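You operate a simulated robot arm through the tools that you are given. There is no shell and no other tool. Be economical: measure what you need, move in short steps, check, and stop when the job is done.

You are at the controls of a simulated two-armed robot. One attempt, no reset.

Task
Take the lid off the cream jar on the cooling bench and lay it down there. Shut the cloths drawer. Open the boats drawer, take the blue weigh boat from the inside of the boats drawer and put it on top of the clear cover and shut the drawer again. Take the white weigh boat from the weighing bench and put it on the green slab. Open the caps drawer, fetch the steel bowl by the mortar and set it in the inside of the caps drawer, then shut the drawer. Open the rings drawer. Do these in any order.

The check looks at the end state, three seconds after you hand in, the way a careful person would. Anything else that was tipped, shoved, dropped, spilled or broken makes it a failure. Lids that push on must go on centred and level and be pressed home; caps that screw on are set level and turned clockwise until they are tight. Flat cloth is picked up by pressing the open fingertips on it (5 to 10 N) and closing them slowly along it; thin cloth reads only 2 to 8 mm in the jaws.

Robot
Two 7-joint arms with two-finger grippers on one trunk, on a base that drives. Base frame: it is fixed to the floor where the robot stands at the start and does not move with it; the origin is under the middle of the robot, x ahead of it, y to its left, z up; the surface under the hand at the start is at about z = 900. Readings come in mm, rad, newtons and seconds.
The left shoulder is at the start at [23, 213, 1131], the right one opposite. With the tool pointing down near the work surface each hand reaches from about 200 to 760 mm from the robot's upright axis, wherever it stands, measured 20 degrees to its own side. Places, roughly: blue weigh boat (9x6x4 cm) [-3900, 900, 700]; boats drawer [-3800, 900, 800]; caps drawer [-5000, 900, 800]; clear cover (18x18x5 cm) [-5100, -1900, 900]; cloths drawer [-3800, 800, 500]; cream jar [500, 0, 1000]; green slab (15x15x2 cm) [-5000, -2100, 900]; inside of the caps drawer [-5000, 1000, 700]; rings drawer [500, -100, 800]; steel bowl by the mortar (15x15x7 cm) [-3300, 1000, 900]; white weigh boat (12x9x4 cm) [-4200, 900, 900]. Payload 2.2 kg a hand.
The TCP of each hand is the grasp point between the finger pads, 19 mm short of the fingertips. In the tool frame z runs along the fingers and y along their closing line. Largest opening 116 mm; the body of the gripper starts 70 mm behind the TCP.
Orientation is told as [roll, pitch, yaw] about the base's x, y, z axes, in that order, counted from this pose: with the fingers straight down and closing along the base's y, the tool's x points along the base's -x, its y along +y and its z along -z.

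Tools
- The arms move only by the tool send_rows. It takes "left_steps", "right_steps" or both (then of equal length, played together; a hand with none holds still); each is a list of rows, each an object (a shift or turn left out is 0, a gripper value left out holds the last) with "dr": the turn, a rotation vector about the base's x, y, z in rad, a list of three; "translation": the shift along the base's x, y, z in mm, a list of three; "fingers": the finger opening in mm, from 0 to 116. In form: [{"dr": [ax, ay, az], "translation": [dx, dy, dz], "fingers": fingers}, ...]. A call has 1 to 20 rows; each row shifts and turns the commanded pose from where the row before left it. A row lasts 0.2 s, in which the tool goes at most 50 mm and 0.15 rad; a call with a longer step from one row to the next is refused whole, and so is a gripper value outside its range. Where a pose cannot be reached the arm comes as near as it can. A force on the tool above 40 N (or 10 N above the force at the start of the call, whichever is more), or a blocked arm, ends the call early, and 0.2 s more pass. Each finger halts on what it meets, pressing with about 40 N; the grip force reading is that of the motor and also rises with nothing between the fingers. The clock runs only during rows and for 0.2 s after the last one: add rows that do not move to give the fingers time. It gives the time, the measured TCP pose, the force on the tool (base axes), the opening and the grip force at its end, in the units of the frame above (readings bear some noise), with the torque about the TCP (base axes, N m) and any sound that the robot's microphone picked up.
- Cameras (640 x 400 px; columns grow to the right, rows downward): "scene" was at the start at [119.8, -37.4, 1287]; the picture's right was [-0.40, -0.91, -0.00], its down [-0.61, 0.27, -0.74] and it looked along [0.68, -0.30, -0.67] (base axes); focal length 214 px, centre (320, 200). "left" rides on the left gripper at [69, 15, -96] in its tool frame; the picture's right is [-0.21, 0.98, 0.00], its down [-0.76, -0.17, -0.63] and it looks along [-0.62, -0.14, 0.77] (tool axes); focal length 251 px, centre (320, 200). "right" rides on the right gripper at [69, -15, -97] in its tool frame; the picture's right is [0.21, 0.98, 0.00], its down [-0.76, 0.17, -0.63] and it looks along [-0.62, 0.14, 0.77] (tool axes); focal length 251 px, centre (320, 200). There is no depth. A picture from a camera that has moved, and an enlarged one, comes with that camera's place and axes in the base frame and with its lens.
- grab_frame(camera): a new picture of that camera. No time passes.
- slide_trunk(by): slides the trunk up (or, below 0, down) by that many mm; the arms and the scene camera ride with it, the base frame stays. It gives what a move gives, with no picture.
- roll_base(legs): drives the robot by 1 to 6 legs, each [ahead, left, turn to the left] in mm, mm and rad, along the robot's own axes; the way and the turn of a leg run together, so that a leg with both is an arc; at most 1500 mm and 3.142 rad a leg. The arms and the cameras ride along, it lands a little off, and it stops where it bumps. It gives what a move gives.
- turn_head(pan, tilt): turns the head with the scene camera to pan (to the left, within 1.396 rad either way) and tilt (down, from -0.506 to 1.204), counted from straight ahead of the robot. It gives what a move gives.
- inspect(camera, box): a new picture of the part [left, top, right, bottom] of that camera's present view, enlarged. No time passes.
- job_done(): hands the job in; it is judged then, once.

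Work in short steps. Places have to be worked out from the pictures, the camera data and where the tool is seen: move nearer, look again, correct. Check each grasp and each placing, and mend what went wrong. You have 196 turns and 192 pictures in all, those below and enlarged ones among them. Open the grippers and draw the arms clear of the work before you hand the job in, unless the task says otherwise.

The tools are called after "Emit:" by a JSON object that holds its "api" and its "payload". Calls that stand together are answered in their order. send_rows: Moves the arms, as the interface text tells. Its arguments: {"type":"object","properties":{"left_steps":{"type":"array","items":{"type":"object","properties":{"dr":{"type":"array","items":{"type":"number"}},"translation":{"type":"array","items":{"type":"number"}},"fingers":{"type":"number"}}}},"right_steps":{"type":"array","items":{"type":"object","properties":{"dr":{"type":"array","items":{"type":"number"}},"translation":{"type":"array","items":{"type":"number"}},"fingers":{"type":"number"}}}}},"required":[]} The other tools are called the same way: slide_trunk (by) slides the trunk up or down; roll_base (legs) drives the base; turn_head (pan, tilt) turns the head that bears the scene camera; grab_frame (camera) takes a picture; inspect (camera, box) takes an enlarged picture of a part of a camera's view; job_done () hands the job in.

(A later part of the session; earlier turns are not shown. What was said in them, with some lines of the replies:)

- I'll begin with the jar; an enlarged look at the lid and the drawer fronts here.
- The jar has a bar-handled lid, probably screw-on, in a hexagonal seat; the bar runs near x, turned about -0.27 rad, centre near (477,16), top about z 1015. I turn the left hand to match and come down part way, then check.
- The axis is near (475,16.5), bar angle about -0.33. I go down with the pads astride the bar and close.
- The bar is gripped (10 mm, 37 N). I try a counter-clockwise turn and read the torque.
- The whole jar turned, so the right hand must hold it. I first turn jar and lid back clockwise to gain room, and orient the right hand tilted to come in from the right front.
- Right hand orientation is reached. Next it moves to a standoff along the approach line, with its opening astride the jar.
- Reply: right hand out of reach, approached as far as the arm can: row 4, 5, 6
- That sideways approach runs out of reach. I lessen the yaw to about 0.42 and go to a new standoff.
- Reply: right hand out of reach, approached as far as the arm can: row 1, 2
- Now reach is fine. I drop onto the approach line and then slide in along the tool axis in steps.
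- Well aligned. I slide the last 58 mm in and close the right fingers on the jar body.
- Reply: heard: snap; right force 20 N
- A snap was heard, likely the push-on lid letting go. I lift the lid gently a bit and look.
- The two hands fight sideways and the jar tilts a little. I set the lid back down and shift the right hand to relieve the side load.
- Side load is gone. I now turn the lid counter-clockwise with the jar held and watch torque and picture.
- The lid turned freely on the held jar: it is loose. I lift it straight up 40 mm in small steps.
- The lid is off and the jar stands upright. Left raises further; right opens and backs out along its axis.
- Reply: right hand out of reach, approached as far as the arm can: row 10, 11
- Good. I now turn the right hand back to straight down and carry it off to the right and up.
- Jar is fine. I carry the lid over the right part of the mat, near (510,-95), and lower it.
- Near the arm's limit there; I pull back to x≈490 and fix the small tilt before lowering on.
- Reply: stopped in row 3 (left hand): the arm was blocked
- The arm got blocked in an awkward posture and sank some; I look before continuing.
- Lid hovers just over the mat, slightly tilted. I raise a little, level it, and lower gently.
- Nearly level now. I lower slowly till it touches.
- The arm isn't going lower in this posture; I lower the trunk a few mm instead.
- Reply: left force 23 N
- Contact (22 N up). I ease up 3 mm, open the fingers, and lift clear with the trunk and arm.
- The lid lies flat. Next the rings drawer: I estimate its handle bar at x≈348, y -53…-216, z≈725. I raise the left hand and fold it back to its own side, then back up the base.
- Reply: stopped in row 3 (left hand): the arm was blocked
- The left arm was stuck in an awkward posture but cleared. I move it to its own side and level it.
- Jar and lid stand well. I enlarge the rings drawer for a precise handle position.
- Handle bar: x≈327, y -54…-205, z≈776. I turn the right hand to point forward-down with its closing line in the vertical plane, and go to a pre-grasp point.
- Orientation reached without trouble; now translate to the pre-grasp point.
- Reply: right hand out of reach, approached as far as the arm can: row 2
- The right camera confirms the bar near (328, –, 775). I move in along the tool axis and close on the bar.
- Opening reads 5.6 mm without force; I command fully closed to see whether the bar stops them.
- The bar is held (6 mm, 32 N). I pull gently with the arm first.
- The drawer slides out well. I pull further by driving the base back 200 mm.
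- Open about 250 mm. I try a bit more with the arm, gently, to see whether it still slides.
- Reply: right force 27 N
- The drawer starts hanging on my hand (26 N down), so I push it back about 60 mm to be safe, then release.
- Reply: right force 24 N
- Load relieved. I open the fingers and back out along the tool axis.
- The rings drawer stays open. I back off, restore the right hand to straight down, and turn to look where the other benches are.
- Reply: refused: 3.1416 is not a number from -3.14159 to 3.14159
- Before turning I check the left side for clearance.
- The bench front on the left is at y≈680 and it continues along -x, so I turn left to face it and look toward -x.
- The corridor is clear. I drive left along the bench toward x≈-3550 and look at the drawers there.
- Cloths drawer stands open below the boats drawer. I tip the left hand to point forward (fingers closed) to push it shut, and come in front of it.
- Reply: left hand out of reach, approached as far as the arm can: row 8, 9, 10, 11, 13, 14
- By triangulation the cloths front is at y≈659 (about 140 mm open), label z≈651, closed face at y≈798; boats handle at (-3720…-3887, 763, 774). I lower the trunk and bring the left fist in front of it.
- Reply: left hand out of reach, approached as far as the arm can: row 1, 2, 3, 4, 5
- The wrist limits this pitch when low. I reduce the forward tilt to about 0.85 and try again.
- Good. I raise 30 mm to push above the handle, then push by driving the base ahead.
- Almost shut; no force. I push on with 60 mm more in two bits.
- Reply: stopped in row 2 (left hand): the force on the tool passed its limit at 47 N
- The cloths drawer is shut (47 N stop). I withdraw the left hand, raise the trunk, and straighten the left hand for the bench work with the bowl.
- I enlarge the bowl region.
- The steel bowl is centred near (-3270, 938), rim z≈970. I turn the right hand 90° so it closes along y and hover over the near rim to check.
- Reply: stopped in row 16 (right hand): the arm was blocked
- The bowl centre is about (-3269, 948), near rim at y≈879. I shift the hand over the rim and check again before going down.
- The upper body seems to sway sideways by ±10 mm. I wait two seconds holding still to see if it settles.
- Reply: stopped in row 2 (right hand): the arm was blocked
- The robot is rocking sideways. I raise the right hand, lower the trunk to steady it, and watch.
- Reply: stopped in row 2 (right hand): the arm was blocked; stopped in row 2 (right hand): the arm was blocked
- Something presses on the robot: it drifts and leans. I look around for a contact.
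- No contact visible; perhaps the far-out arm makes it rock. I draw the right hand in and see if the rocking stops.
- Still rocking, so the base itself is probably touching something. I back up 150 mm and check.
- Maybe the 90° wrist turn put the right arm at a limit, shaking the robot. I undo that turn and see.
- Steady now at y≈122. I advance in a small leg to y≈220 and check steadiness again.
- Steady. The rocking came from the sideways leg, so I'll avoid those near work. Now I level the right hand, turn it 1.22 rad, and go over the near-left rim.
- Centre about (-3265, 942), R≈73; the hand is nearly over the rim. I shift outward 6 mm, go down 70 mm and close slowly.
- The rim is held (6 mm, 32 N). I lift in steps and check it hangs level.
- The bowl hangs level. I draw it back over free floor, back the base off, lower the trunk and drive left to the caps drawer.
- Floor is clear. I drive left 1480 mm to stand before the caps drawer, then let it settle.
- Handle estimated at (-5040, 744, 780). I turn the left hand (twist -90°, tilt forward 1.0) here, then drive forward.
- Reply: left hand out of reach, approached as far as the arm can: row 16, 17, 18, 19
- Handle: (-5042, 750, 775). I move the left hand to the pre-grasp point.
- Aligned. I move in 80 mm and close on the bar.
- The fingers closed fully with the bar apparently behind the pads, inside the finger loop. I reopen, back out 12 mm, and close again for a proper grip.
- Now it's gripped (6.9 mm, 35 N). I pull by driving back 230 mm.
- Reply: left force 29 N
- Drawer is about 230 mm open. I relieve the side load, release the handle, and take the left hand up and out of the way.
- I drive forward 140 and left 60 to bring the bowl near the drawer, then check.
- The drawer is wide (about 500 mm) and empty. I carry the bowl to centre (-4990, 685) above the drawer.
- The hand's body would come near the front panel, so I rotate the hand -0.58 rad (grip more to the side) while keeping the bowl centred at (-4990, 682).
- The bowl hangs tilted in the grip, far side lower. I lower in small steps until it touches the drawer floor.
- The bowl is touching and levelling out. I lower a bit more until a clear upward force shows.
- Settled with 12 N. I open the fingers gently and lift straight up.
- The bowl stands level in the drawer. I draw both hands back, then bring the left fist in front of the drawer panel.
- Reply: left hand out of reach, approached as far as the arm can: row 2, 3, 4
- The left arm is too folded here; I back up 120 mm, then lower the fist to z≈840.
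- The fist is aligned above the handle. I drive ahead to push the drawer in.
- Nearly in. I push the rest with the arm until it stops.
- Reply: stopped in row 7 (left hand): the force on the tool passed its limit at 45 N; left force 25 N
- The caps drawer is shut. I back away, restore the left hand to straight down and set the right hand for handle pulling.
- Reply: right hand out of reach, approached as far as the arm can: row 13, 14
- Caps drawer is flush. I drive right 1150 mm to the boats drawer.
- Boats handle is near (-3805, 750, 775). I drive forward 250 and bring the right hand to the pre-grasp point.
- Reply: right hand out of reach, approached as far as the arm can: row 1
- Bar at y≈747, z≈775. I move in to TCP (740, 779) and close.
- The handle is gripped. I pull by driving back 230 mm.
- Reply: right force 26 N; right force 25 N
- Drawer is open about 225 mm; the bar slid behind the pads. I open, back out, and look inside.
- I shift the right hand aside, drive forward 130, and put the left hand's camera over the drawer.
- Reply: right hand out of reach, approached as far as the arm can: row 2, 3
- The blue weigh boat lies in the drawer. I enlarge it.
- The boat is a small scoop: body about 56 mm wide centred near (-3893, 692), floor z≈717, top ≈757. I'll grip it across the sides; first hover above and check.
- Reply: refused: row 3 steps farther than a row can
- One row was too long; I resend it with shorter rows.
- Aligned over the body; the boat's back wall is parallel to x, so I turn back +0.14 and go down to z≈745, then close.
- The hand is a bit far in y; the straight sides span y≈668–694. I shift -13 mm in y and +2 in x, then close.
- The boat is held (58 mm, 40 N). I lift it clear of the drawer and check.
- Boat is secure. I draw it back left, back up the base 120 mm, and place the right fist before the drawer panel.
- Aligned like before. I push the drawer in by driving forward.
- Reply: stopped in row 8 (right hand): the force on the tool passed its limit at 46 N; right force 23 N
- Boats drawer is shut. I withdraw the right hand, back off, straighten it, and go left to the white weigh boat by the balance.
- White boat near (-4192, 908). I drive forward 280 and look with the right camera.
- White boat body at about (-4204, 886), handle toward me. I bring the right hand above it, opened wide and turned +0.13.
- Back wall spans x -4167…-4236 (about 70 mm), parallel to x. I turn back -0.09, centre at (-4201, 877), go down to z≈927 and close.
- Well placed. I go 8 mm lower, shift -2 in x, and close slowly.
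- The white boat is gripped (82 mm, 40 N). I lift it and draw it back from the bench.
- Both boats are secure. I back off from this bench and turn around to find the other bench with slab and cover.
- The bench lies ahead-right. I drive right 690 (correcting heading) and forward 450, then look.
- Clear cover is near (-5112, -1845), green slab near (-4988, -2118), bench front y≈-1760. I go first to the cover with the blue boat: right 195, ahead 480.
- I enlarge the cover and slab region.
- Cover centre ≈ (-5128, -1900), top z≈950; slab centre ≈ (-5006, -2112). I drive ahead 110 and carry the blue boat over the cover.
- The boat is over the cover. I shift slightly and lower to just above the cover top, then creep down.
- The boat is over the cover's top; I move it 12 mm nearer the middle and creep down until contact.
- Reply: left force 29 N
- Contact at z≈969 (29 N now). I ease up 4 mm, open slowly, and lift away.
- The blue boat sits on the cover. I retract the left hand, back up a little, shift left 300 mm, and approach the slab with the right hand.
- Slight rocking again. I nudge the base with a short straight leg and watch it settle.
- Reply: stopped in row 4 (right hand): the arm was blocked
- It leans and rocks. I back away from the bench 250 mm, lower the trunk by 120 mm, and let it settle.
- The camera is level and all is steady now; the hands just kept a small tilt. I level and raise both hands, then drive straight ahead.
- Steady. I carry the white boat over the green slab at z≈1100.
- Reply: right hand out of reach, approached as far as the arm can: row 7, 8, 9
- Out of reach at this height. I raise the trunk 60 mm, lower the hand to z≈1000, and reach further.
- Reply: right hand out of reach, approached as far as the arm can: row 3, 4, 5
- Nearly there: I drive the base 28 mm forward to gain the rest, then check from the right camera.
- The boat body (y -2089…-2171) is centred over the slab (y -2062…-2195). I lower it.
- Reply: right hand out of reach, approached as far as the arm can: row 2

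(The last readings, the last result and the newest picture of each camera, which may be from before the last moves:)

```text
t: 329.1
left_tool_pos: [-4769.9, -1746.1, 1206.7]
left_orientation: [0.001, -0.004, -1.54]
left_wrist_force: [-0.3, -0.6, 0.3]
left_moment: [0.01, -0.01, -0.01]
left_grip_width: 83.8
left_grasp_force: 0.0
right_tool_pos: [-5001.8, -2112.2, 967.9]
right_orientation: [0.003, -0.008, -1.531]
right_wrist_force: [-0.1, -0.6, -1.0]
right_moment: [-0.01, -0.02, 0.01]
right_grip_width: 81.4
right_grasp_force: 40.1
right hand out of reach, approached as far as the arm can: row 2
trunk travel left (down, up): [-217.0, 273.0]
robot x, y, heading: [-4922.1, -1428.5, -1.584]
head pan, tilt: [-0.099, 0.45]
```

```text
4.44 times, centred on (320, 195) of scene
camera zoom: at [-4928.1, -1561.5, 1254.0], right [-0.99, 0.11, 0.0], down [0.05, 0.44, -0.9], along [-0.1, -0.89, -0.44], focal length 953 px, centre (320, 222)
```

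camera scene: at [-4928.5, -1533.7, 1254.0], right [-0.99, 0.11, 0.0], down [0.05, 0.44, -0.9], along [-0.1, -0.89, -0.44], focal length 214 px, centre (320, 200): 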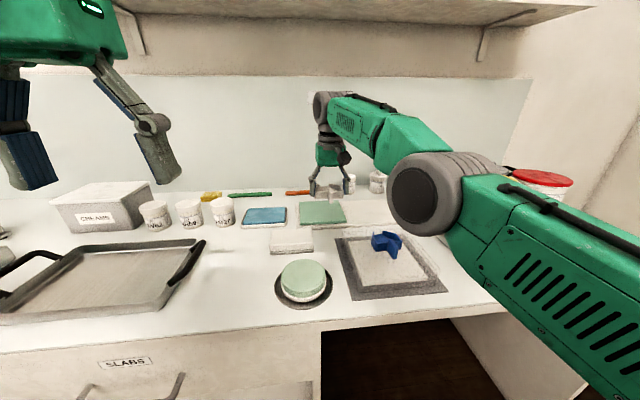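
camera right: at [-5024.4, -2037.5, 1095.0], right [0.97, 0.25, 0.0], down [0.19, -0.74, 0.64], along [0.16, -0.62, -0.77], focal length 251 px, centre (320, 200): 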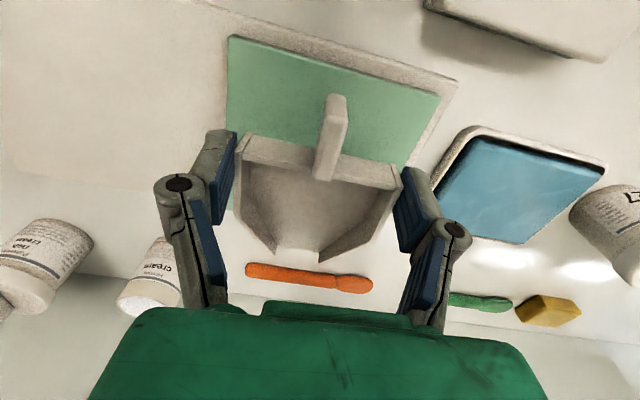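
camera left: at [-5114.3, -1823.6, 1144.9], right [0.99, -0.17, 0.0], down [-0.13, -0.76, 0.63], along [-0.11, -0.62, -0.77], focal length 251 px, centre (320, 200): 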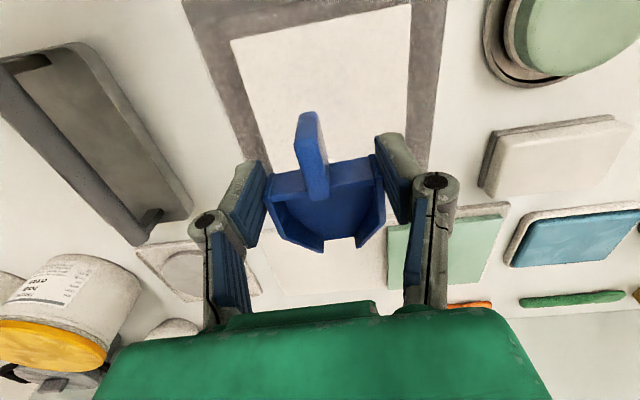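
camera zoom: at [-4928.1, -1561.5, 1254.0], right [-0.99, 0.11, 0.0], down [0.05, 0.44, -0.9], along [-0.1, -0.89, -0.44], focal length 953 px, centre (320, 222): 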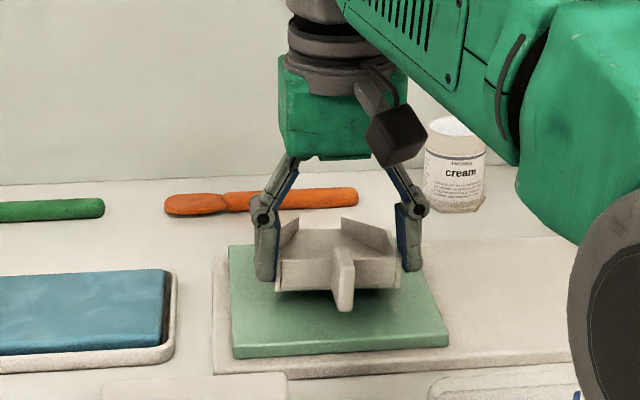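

Close above the slab. I creep down using the arm in 3 mm steps.

Emit:
{"api": "send_rows", "payload": {"right_steps": [{"translation": [0, 2, -4]}, {"translation": [0, 0, -4]}, {}]}}

Emit:
{"api": "send_rows", "payload": {"right_steps": [{"translation": [0, 0, -3]}, {"translation": [0, 0, -2]}, {}]}}

```text
t: 329.9
left_tool_pos: [-4768.9, -1746.4, 1206.6]
left_orientation: [0.003, -0.003, -1.54]
left_wrist_force: [-0.6, -0.9, 0.8]
left_moment: [-0.02, -0.02, 0.01]
left_grip_width: 83.9
left_grasp_force: 0.1
right_tool_pos: [-5001.5, -2113.7, 960.2]
right_orientation: [0.0, -0.01, -1.532]
right_wrist_force: [0.0, 0.3, -0.1]
right_moment: [0.0, 0.01, 0.0]
right_grip_width: 81.6
right_grasp_force: 39.9
right hand out of reach, approached as far as the arm can: row 1
trunk travel left (down, up): [-217.0, 273.0]
robot x, y, heading: [-4918.5, -1428.5, -1.587]
head pan, tilt: [-0.099, 0.45]
```

```text
t: 330.7
left_tool_pos: [-4768.8, -1746.8, 1207.0]
left_orientation: [0.002, -0.002, -1.541]
left_wrist_force: [0.3, 0.0, -0.1]
left_moment: [-0.02, 0.01, -0.01]
left_grip_width: 84.1
left_grasp_force: 0.1
right_tool_pos: [-5000.0, -2112.1, 955.7]
right_orientation: [0.001, -0.007, -1.531]
right_wrist_force: [-0.1, -0.9, 0.9]
right_moment: [0.04, 0.05, -0.01]
right_grip_width: 81.6
right_grasp_force: 40.0
trunk travel left (down, up): [-217.0, 273.0]
robot x, y, heading: [-4920.0, -1428.5, -1.58]
head pan, tilt: [-0.099, 0.45]
```

Emit:
{"api": "send_rows", "payload": {"right_steps": [{"translation": [0, 0, -2]}, {"translation": [0, 0, -2]}, {}]}}

Emit:
{"api": "inspect", "payload": {"camera": "scene", "box": [260, 150, 380, 240]}}

```text
t: 331.5
left_tool_pos: [-4769.1, -1745.2, 1207.4]
left_orientation: [0.004, -0.005, -1.54]
left_wrist_force: [0.3, 0.3, -1.1]
left_moment: [-0.01, -0.05, 0.0]
left_grip_width: 84.1
left_grasp_force: 0.1
right_tool_pos: [-5000.2, -2112.7, 954.0]
right_orientation: [0.002, -0.015, -1.533]
right_wrist_force: [-0.3, -2.5, 18.7]
right_moment: [-0.04, 0.8, 0.14]
right_grip_width: 81.6
right_grasp_force: 40.6
trunk travel left (down, up): [-217.0, 273.0]
robot x, y, heading: [-4920.5, -1429.0, -1.577]
head pan, tilt: [-0.099, 0.45]
```

```text
4.44 times, centred on (320, 195) of scene
camera zoom: at [-4927.2, -1558.6, 1254.5], right [-0.99, 0.11, 0.0], down [0.05, 0.43, -0.9], along [-0.1, -0.89, -0.44], focal length 953 px, centre (320, 222)
```

zoom: 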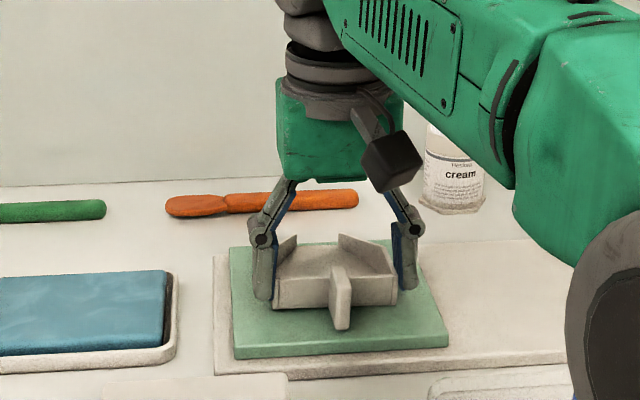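

Contact at 19 N, boat on the slab. I ease 2 mm, open and lift straight up.

Emit:
{"api": "send_rows", "payload": {"right_steps": [{"translation": [0, 0, 2]}, {"fingers": 86}, {"fingers": 96}, {"fingers": 104}, {}, {"translation": [0, 0, 12]}, {"translation": [0, 0, 20]}, {"translation": [0, 8, 25]}, {}]}}

Emit:
{"api": "inspect", "payload": {"camera": "scene", "box": [240, 130, 420, 260]}}

```text
t: 333.5
left_tool_pos: [-4769.0, -1746.7, 1206.4]
left_orientation: [0.001, -0.004, -1.542]
left_wrist_force: [-0.6, 0.0, -0.5]
left_moment: [-0.01, 0.0, 0.0]
left_grip_width: 84.1
left_grasp_force: 0.1
right_tool_pos: [-5000.1, -2106.4, 1009.2]
right_orientation: [0.001, -0.008, -1.532]
right_wrist_force: [-0.4, -0.3, -0.6]
right_moment: [0.0, 0.03, 0.01]
right_grip_width: 104.2
right_grasp_force: 0.0
trunk travel left (down, up): [-217.0, 273.0]
robot x, y, heading: [-4924.6, -1426.8, -1.58]
head pan, tilt: [-0.099, 0.45]
```

```text
3.08 times, centred on (330, 195) of scene
camera zoom: at [-4927.8, -1562.1, 1253.8], right [-0.99, 0.11, 0.0], down [0.05, 0.44, -0.9], along [-0.1, -0.89, -0.44], focal length 660 px, centre (289, 215)
```

zoom: 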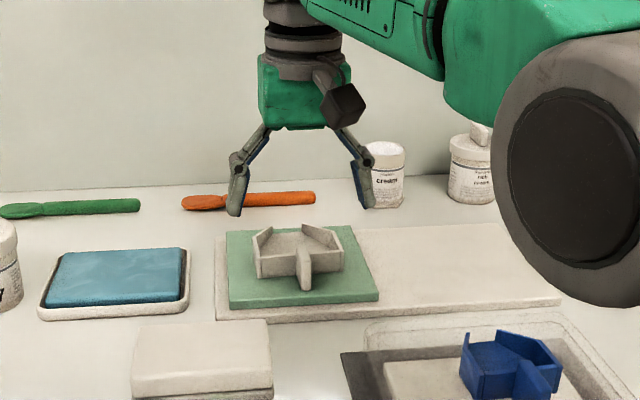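

White boat sits well on the slab. I raise the trunk 90 mm and back straight away from the bench, then a final look.

Emit:
{"api": "slide_trunk", "payload": {"by": 90}}

Emit:
{"api": "roll_base", "payload": {"legs": [[-450, 0, 0]]}}

Emit:
{"api": "turn_head", "payload": {"pan": -0.2, "tilt": 0.45}}

Emit:
{"api": "grab_frame", "payload": {"camera": "scene"}}

```text
t: 334.7
left_tool_pos: [-4769.1, -1747.1, 1296.8]
left_orientation: [0.003, -0.002, -1.541]
left_wrist_force: [0.3, -0.5, -0.2]
left_moment: [0.01, 0.0, 0.0]
left_grip_width: 84.0
left_grasp_force: 0.1
right_tool_pos: [-5000.3, -2104.6, 1099.5]
right_orientation: [0.003, -0.009, -1.533]
right_wrist_force: [0.2, 0.9, 0.4]
right_moment: [-0.02, -0.03, -0.01]
right_grip_width: 104.2
right_grasp_force: 0.1
trunk travel left (down, up): [-307.0, 183.0]
robot x, y, heading: [-4920.9, -1428.0, -1.581]
head pan, tilt: [-0.099, 0.45]
```

```text
t: 337.4
left_tool_pos: [-4765.0, -1298.3, 1297.9]
left_orientation: [0.004, -0.004, -1.54]
left_wrist_force: [-0.6, 0.3, 0.0]
left_moment: [-0.01, 0.01, 0.02]
left_grip_width: 83.7
left_grasp_force: 0.1
right_tool_pos: [-4995.1, -1655.9, 1099.8]
right_orientation: [0.003, -0.011, -1.531]
right_wrist_force: [-0.7, 0.5, 0.2]
right_moment: [0.01, 0.02, -0.01]
right_grip_width: 103.9
right_grasp_force: 0.1
trunk travel left (down, up): [-307.0, 183.0]
robot x, y, heading: [-4915.9, -977.9, -1.582]
head pan, tilt: [-0.099, 0.45]
```

```text
t: 338.1
left_tool_pos: [-4766.4, -1293.0, 1298.0]
left_orientation: [0.002, -0.007, -1.539]
left_wrist_force: [-0.3, -0.3, 0.0]
left_moment: [0.03, -0.02, -0.02]
left_grip_width: 84.0
left_grasp_force: 0.0
right_tool_pos: [-4993.7, -1654.5, 1102.5]
right_orientation: [0.002, -0.012, -1.531]
right_wrist_force: [-0.5, 0.0, 0.7]
right_moment: [0.0, 0.02, 0.0]
right_grip_width: 104.0
right_grasp_force: 0.1
trunk travel left (down, up): [-307.0, 183.0]
robot x, y, heading: [-4913.2, -980.2, -1.57]
head pan, tilt: [-0.201, 0.45]
```

```text
43 pictures are left
camera scene: at [-4933.3, -1111.0, 1344.0], right [-0.98, 0.21, 0.0], down [0.09, 0.43, -0.9], along [-0.19, -0.88, -0.44], focal length 214 px, centre (320, 200)
```

scene: 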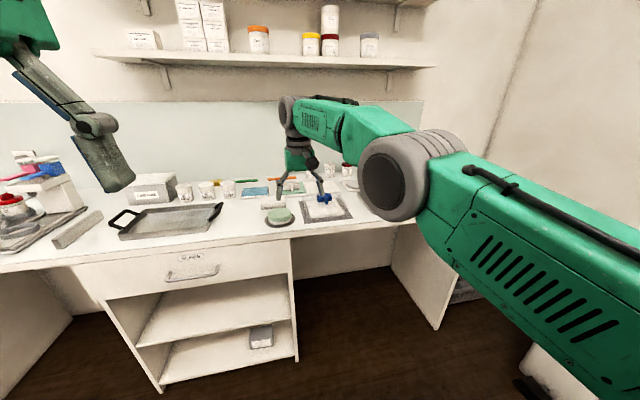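

I draw the right arm in, back up more, and turn around for a last check of the drawers.

Emit:
{"api": "send_rows", "payload": {"right_steps": [{"translation": [-10, 40, 10]}, {"translation": [-10, 45, 10]}, {"translation": [-10, 45, 10]}, {"translation": [-10, 45, 10]}, {"translation": [-10, 45, 0]}, {"translation": [-10, 45, 0]}, {}]}}

Emit:
{"api": "roll_base", "payload": {"legs": [[-300, 0, 0], [0, 0, -2.6]]}}

Emit:
{"api": "turn_head", "payload": {"pan": -0.3, "tilt": 0.3}}

Emit:
{"api": "grab_frame", "payload": {"camera": "scene"}}

```text
t: 339.7
left_tool_pos: [-4765.7, -1294.5, 1298.6]
left_orientation: [0.002, -0.004, -1.54]
left_wrist_force: [-0.2, 0.2, -0.5]
left_moment: [0.0, 0.03, -0.02]
left_grip_width: 83.9
left_grasp_force: 0.1
right_tool_pos: [-5056.2, -1388.0, 1140.2]
right_orientation: [0.005, -0.012, -1.532]
right_wrist_force: [-0.9, 0.0, -0.9]
right_moment: [0.02, -0.01, -0.03]
right_grip_width: 104.1
right_grasp_force: 0.0
trunk travel left (down, up): [-307.0, 183.0]
robot x, y, heading: [-4920.5, -977.2, -1.582]
head pan, tilt: [-0.201, 0.45]
```

```text
t: 347.9
left_tool_pos: [-5203.1, -476.2, 1298.9]
left_orientation: [0.001, -0.006, 2.124]
left_wrist_force: [-1.1, -0.1, -0.2]
left_moment: [-0.01, 0.01, -0.01]
left_grip_width: 84.0
left_grasp_force: 0.0
right_tool_pos: [-4998.1, -248.9, 1139.2]
right_orientation: [0.001, -0.013, 2.131]
right_wrist_force: [0.6, 0.1, -0.8]
right_moment: [-0.03, -0.02, 0.01]
right_grip_width: 104.1
right_grasp_force: 0.0
trunk travel left (down, up): [-307.0, 183.0]
robot x, y, heading: [-4914.6, -673.8, 2.086]
head pan, tilt: [-0.201, 0.45]
```

```text
t: 348.6
left_tool_pos: [-5202.3, -477.8, 1299.1]
left_orientation: [0.001, -0.009, 2.123]
left_wrist_force: [-0.4, -0.2, 0.9]
left_moment: [0.02, -0.01, -0.02]
left_grip_width: 83.9
left_grasp_force: 0.0
right_tool_pos: [-4998.9, -250.8, 1141.4]
right_orientation: [0.002, -0.017, 2.131]
right_wrist_force: [0.5, -0.2, 0.4]
right_moment: [-0.01, -0.01, 0.02]
right_grip_width: 104.1
right_grasp_force: 0.1
trunk travel left (down, up): [-307.0, 183.0]
robot x, y, heading: [-4913.2, -674.3, 2.085]
head pan, tilt: [-0.3, 0.3]
```

```text
42 pictures are left
camera scene: at [-4954.7, -548.0, 1358.1], right [0.98, 0.21, 0.0], down [0.06, -0.29, -0.95], along [-0.2, 0.93, -0.3], focal length 214 px, centre (320, 200)
```

scene: 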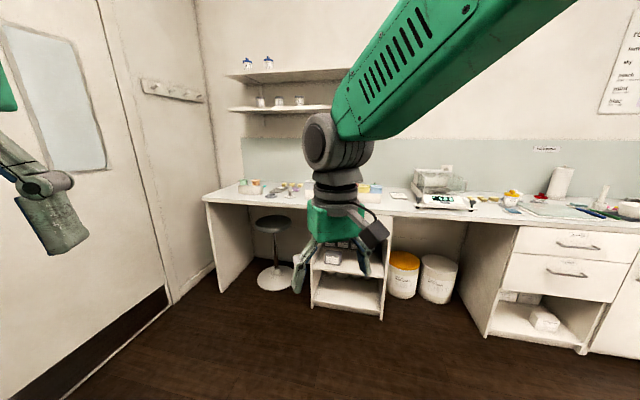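

Boats and cloths drawers are flush. I turn a little to see the caps drawer as well.

Emit:
{"api": "roll_base", "payload": {"legs": [[0, 0, -0.6]]}}

Emit:
{"api": "turn_head", "payload": {"pan": 0.25, "tilt": 0.3}}

Emit:
{"api": "grab_frame", "payload": {"camera": "scene"}}

```text
t: 350.7
left_tool_pos: [-5042.1, -349.0, 1299.0]
left_orientation: [0.003, -0.009, 1.522]
left_wrist_force: [-0.7, 0.1, 0.0]
left_moment: [-0.01, 0.01, 0.0]
left_grip_width: 83.8
left_grasp_force: 0.0
right_tool_pos: [-4746.2, -277.6, 1140.6]
right_orientation: [0.002, -0.015, 1.529]
right_wrist_force: [-0.1, -0.1, 1.0]
right_moment: [0.01, 0.0, -0.01]
right_grip_width: 103.8
right_grasp_force: 0.0
trunk travel left (down, up): [-307.0, 183.0]
robot x, y, heading: [-4911.8, -672.1, 1.484]
head pan, tilt: [-0.3, 0.3]
```

```text
t: 351.7
left_tool_pos: [-5041.4, -351.9, 1300.1]
left_orientation: [0.002, -0.01, 1.523]
left_wrist_force: [0.5, 0.1, -0.5]
left_moment: [0.0, 0.02, -0.01]
left_grip_width: 83.9
left_grasp_force: 0.0
right_tool_pos: [-4745.6, -279.6, 1141.5]
right_orientation: [0.001, -0.019, 1.532]
right_wrist_force: [0.7, 0.5, -1.0]
right_moment: [-0.03, -0.02, 0.0]
right_grip_width: 104.1
right_grasp_force: 0.1
trunk travel left (down, up): [-307.0, 183.0]
robot x, y, heading: [-4916.1, -671.7, 1.487]
head pan, tilt: [0.25, 0.3]
```

```text
41 pictures are left
camera scene: at [-4926.2, -541.2, 1358.1], right [0.99, 0.16, 0.0], down [0.05, -0.29, -0.95], along [-0.15, 0.94, -0.3], focal length 214 px, centre (320, 200)
```

scene: 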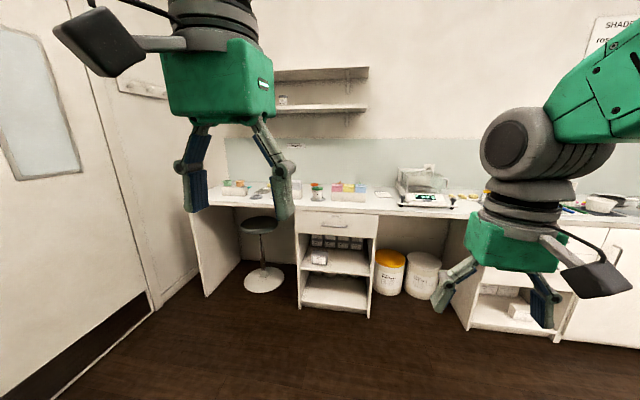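

All drawers here are shut, both grippers are open and the arms are clear, so I hand in.

Emit:
{"api": "job_done", "payload": {}}

```text
The job is handed in.
```

I finished every task and handed the job in; I don't have the check's result.

- **Cream jar:** the lid came off with an audible snap when I gripped the jar. It lies flat on the mat beside the jar on the cooling bench, and the jar is still upright.
- **Cloths drawer:** shut.
- **Blue weigh boat:** taken from the boats drawer and standing on top of the clear cover. The boats drawer is shut again.
- **White weigh boat:** on the green slab. The end of its handle may stick out slightly past the slab's front edge.
- **Steel bowl:** standing level inside the caps drawer, which is shut.
- **Rings drawer:** open by about 240 mm. I left it short of full travel because it began to sag when pulled further.

Before handing in, I looked at the boats, cloths and caps drawers once more and they were flush. I did not go back to the cooling bench, so the jar, lid and rings drawer are as I last saw them when I left.
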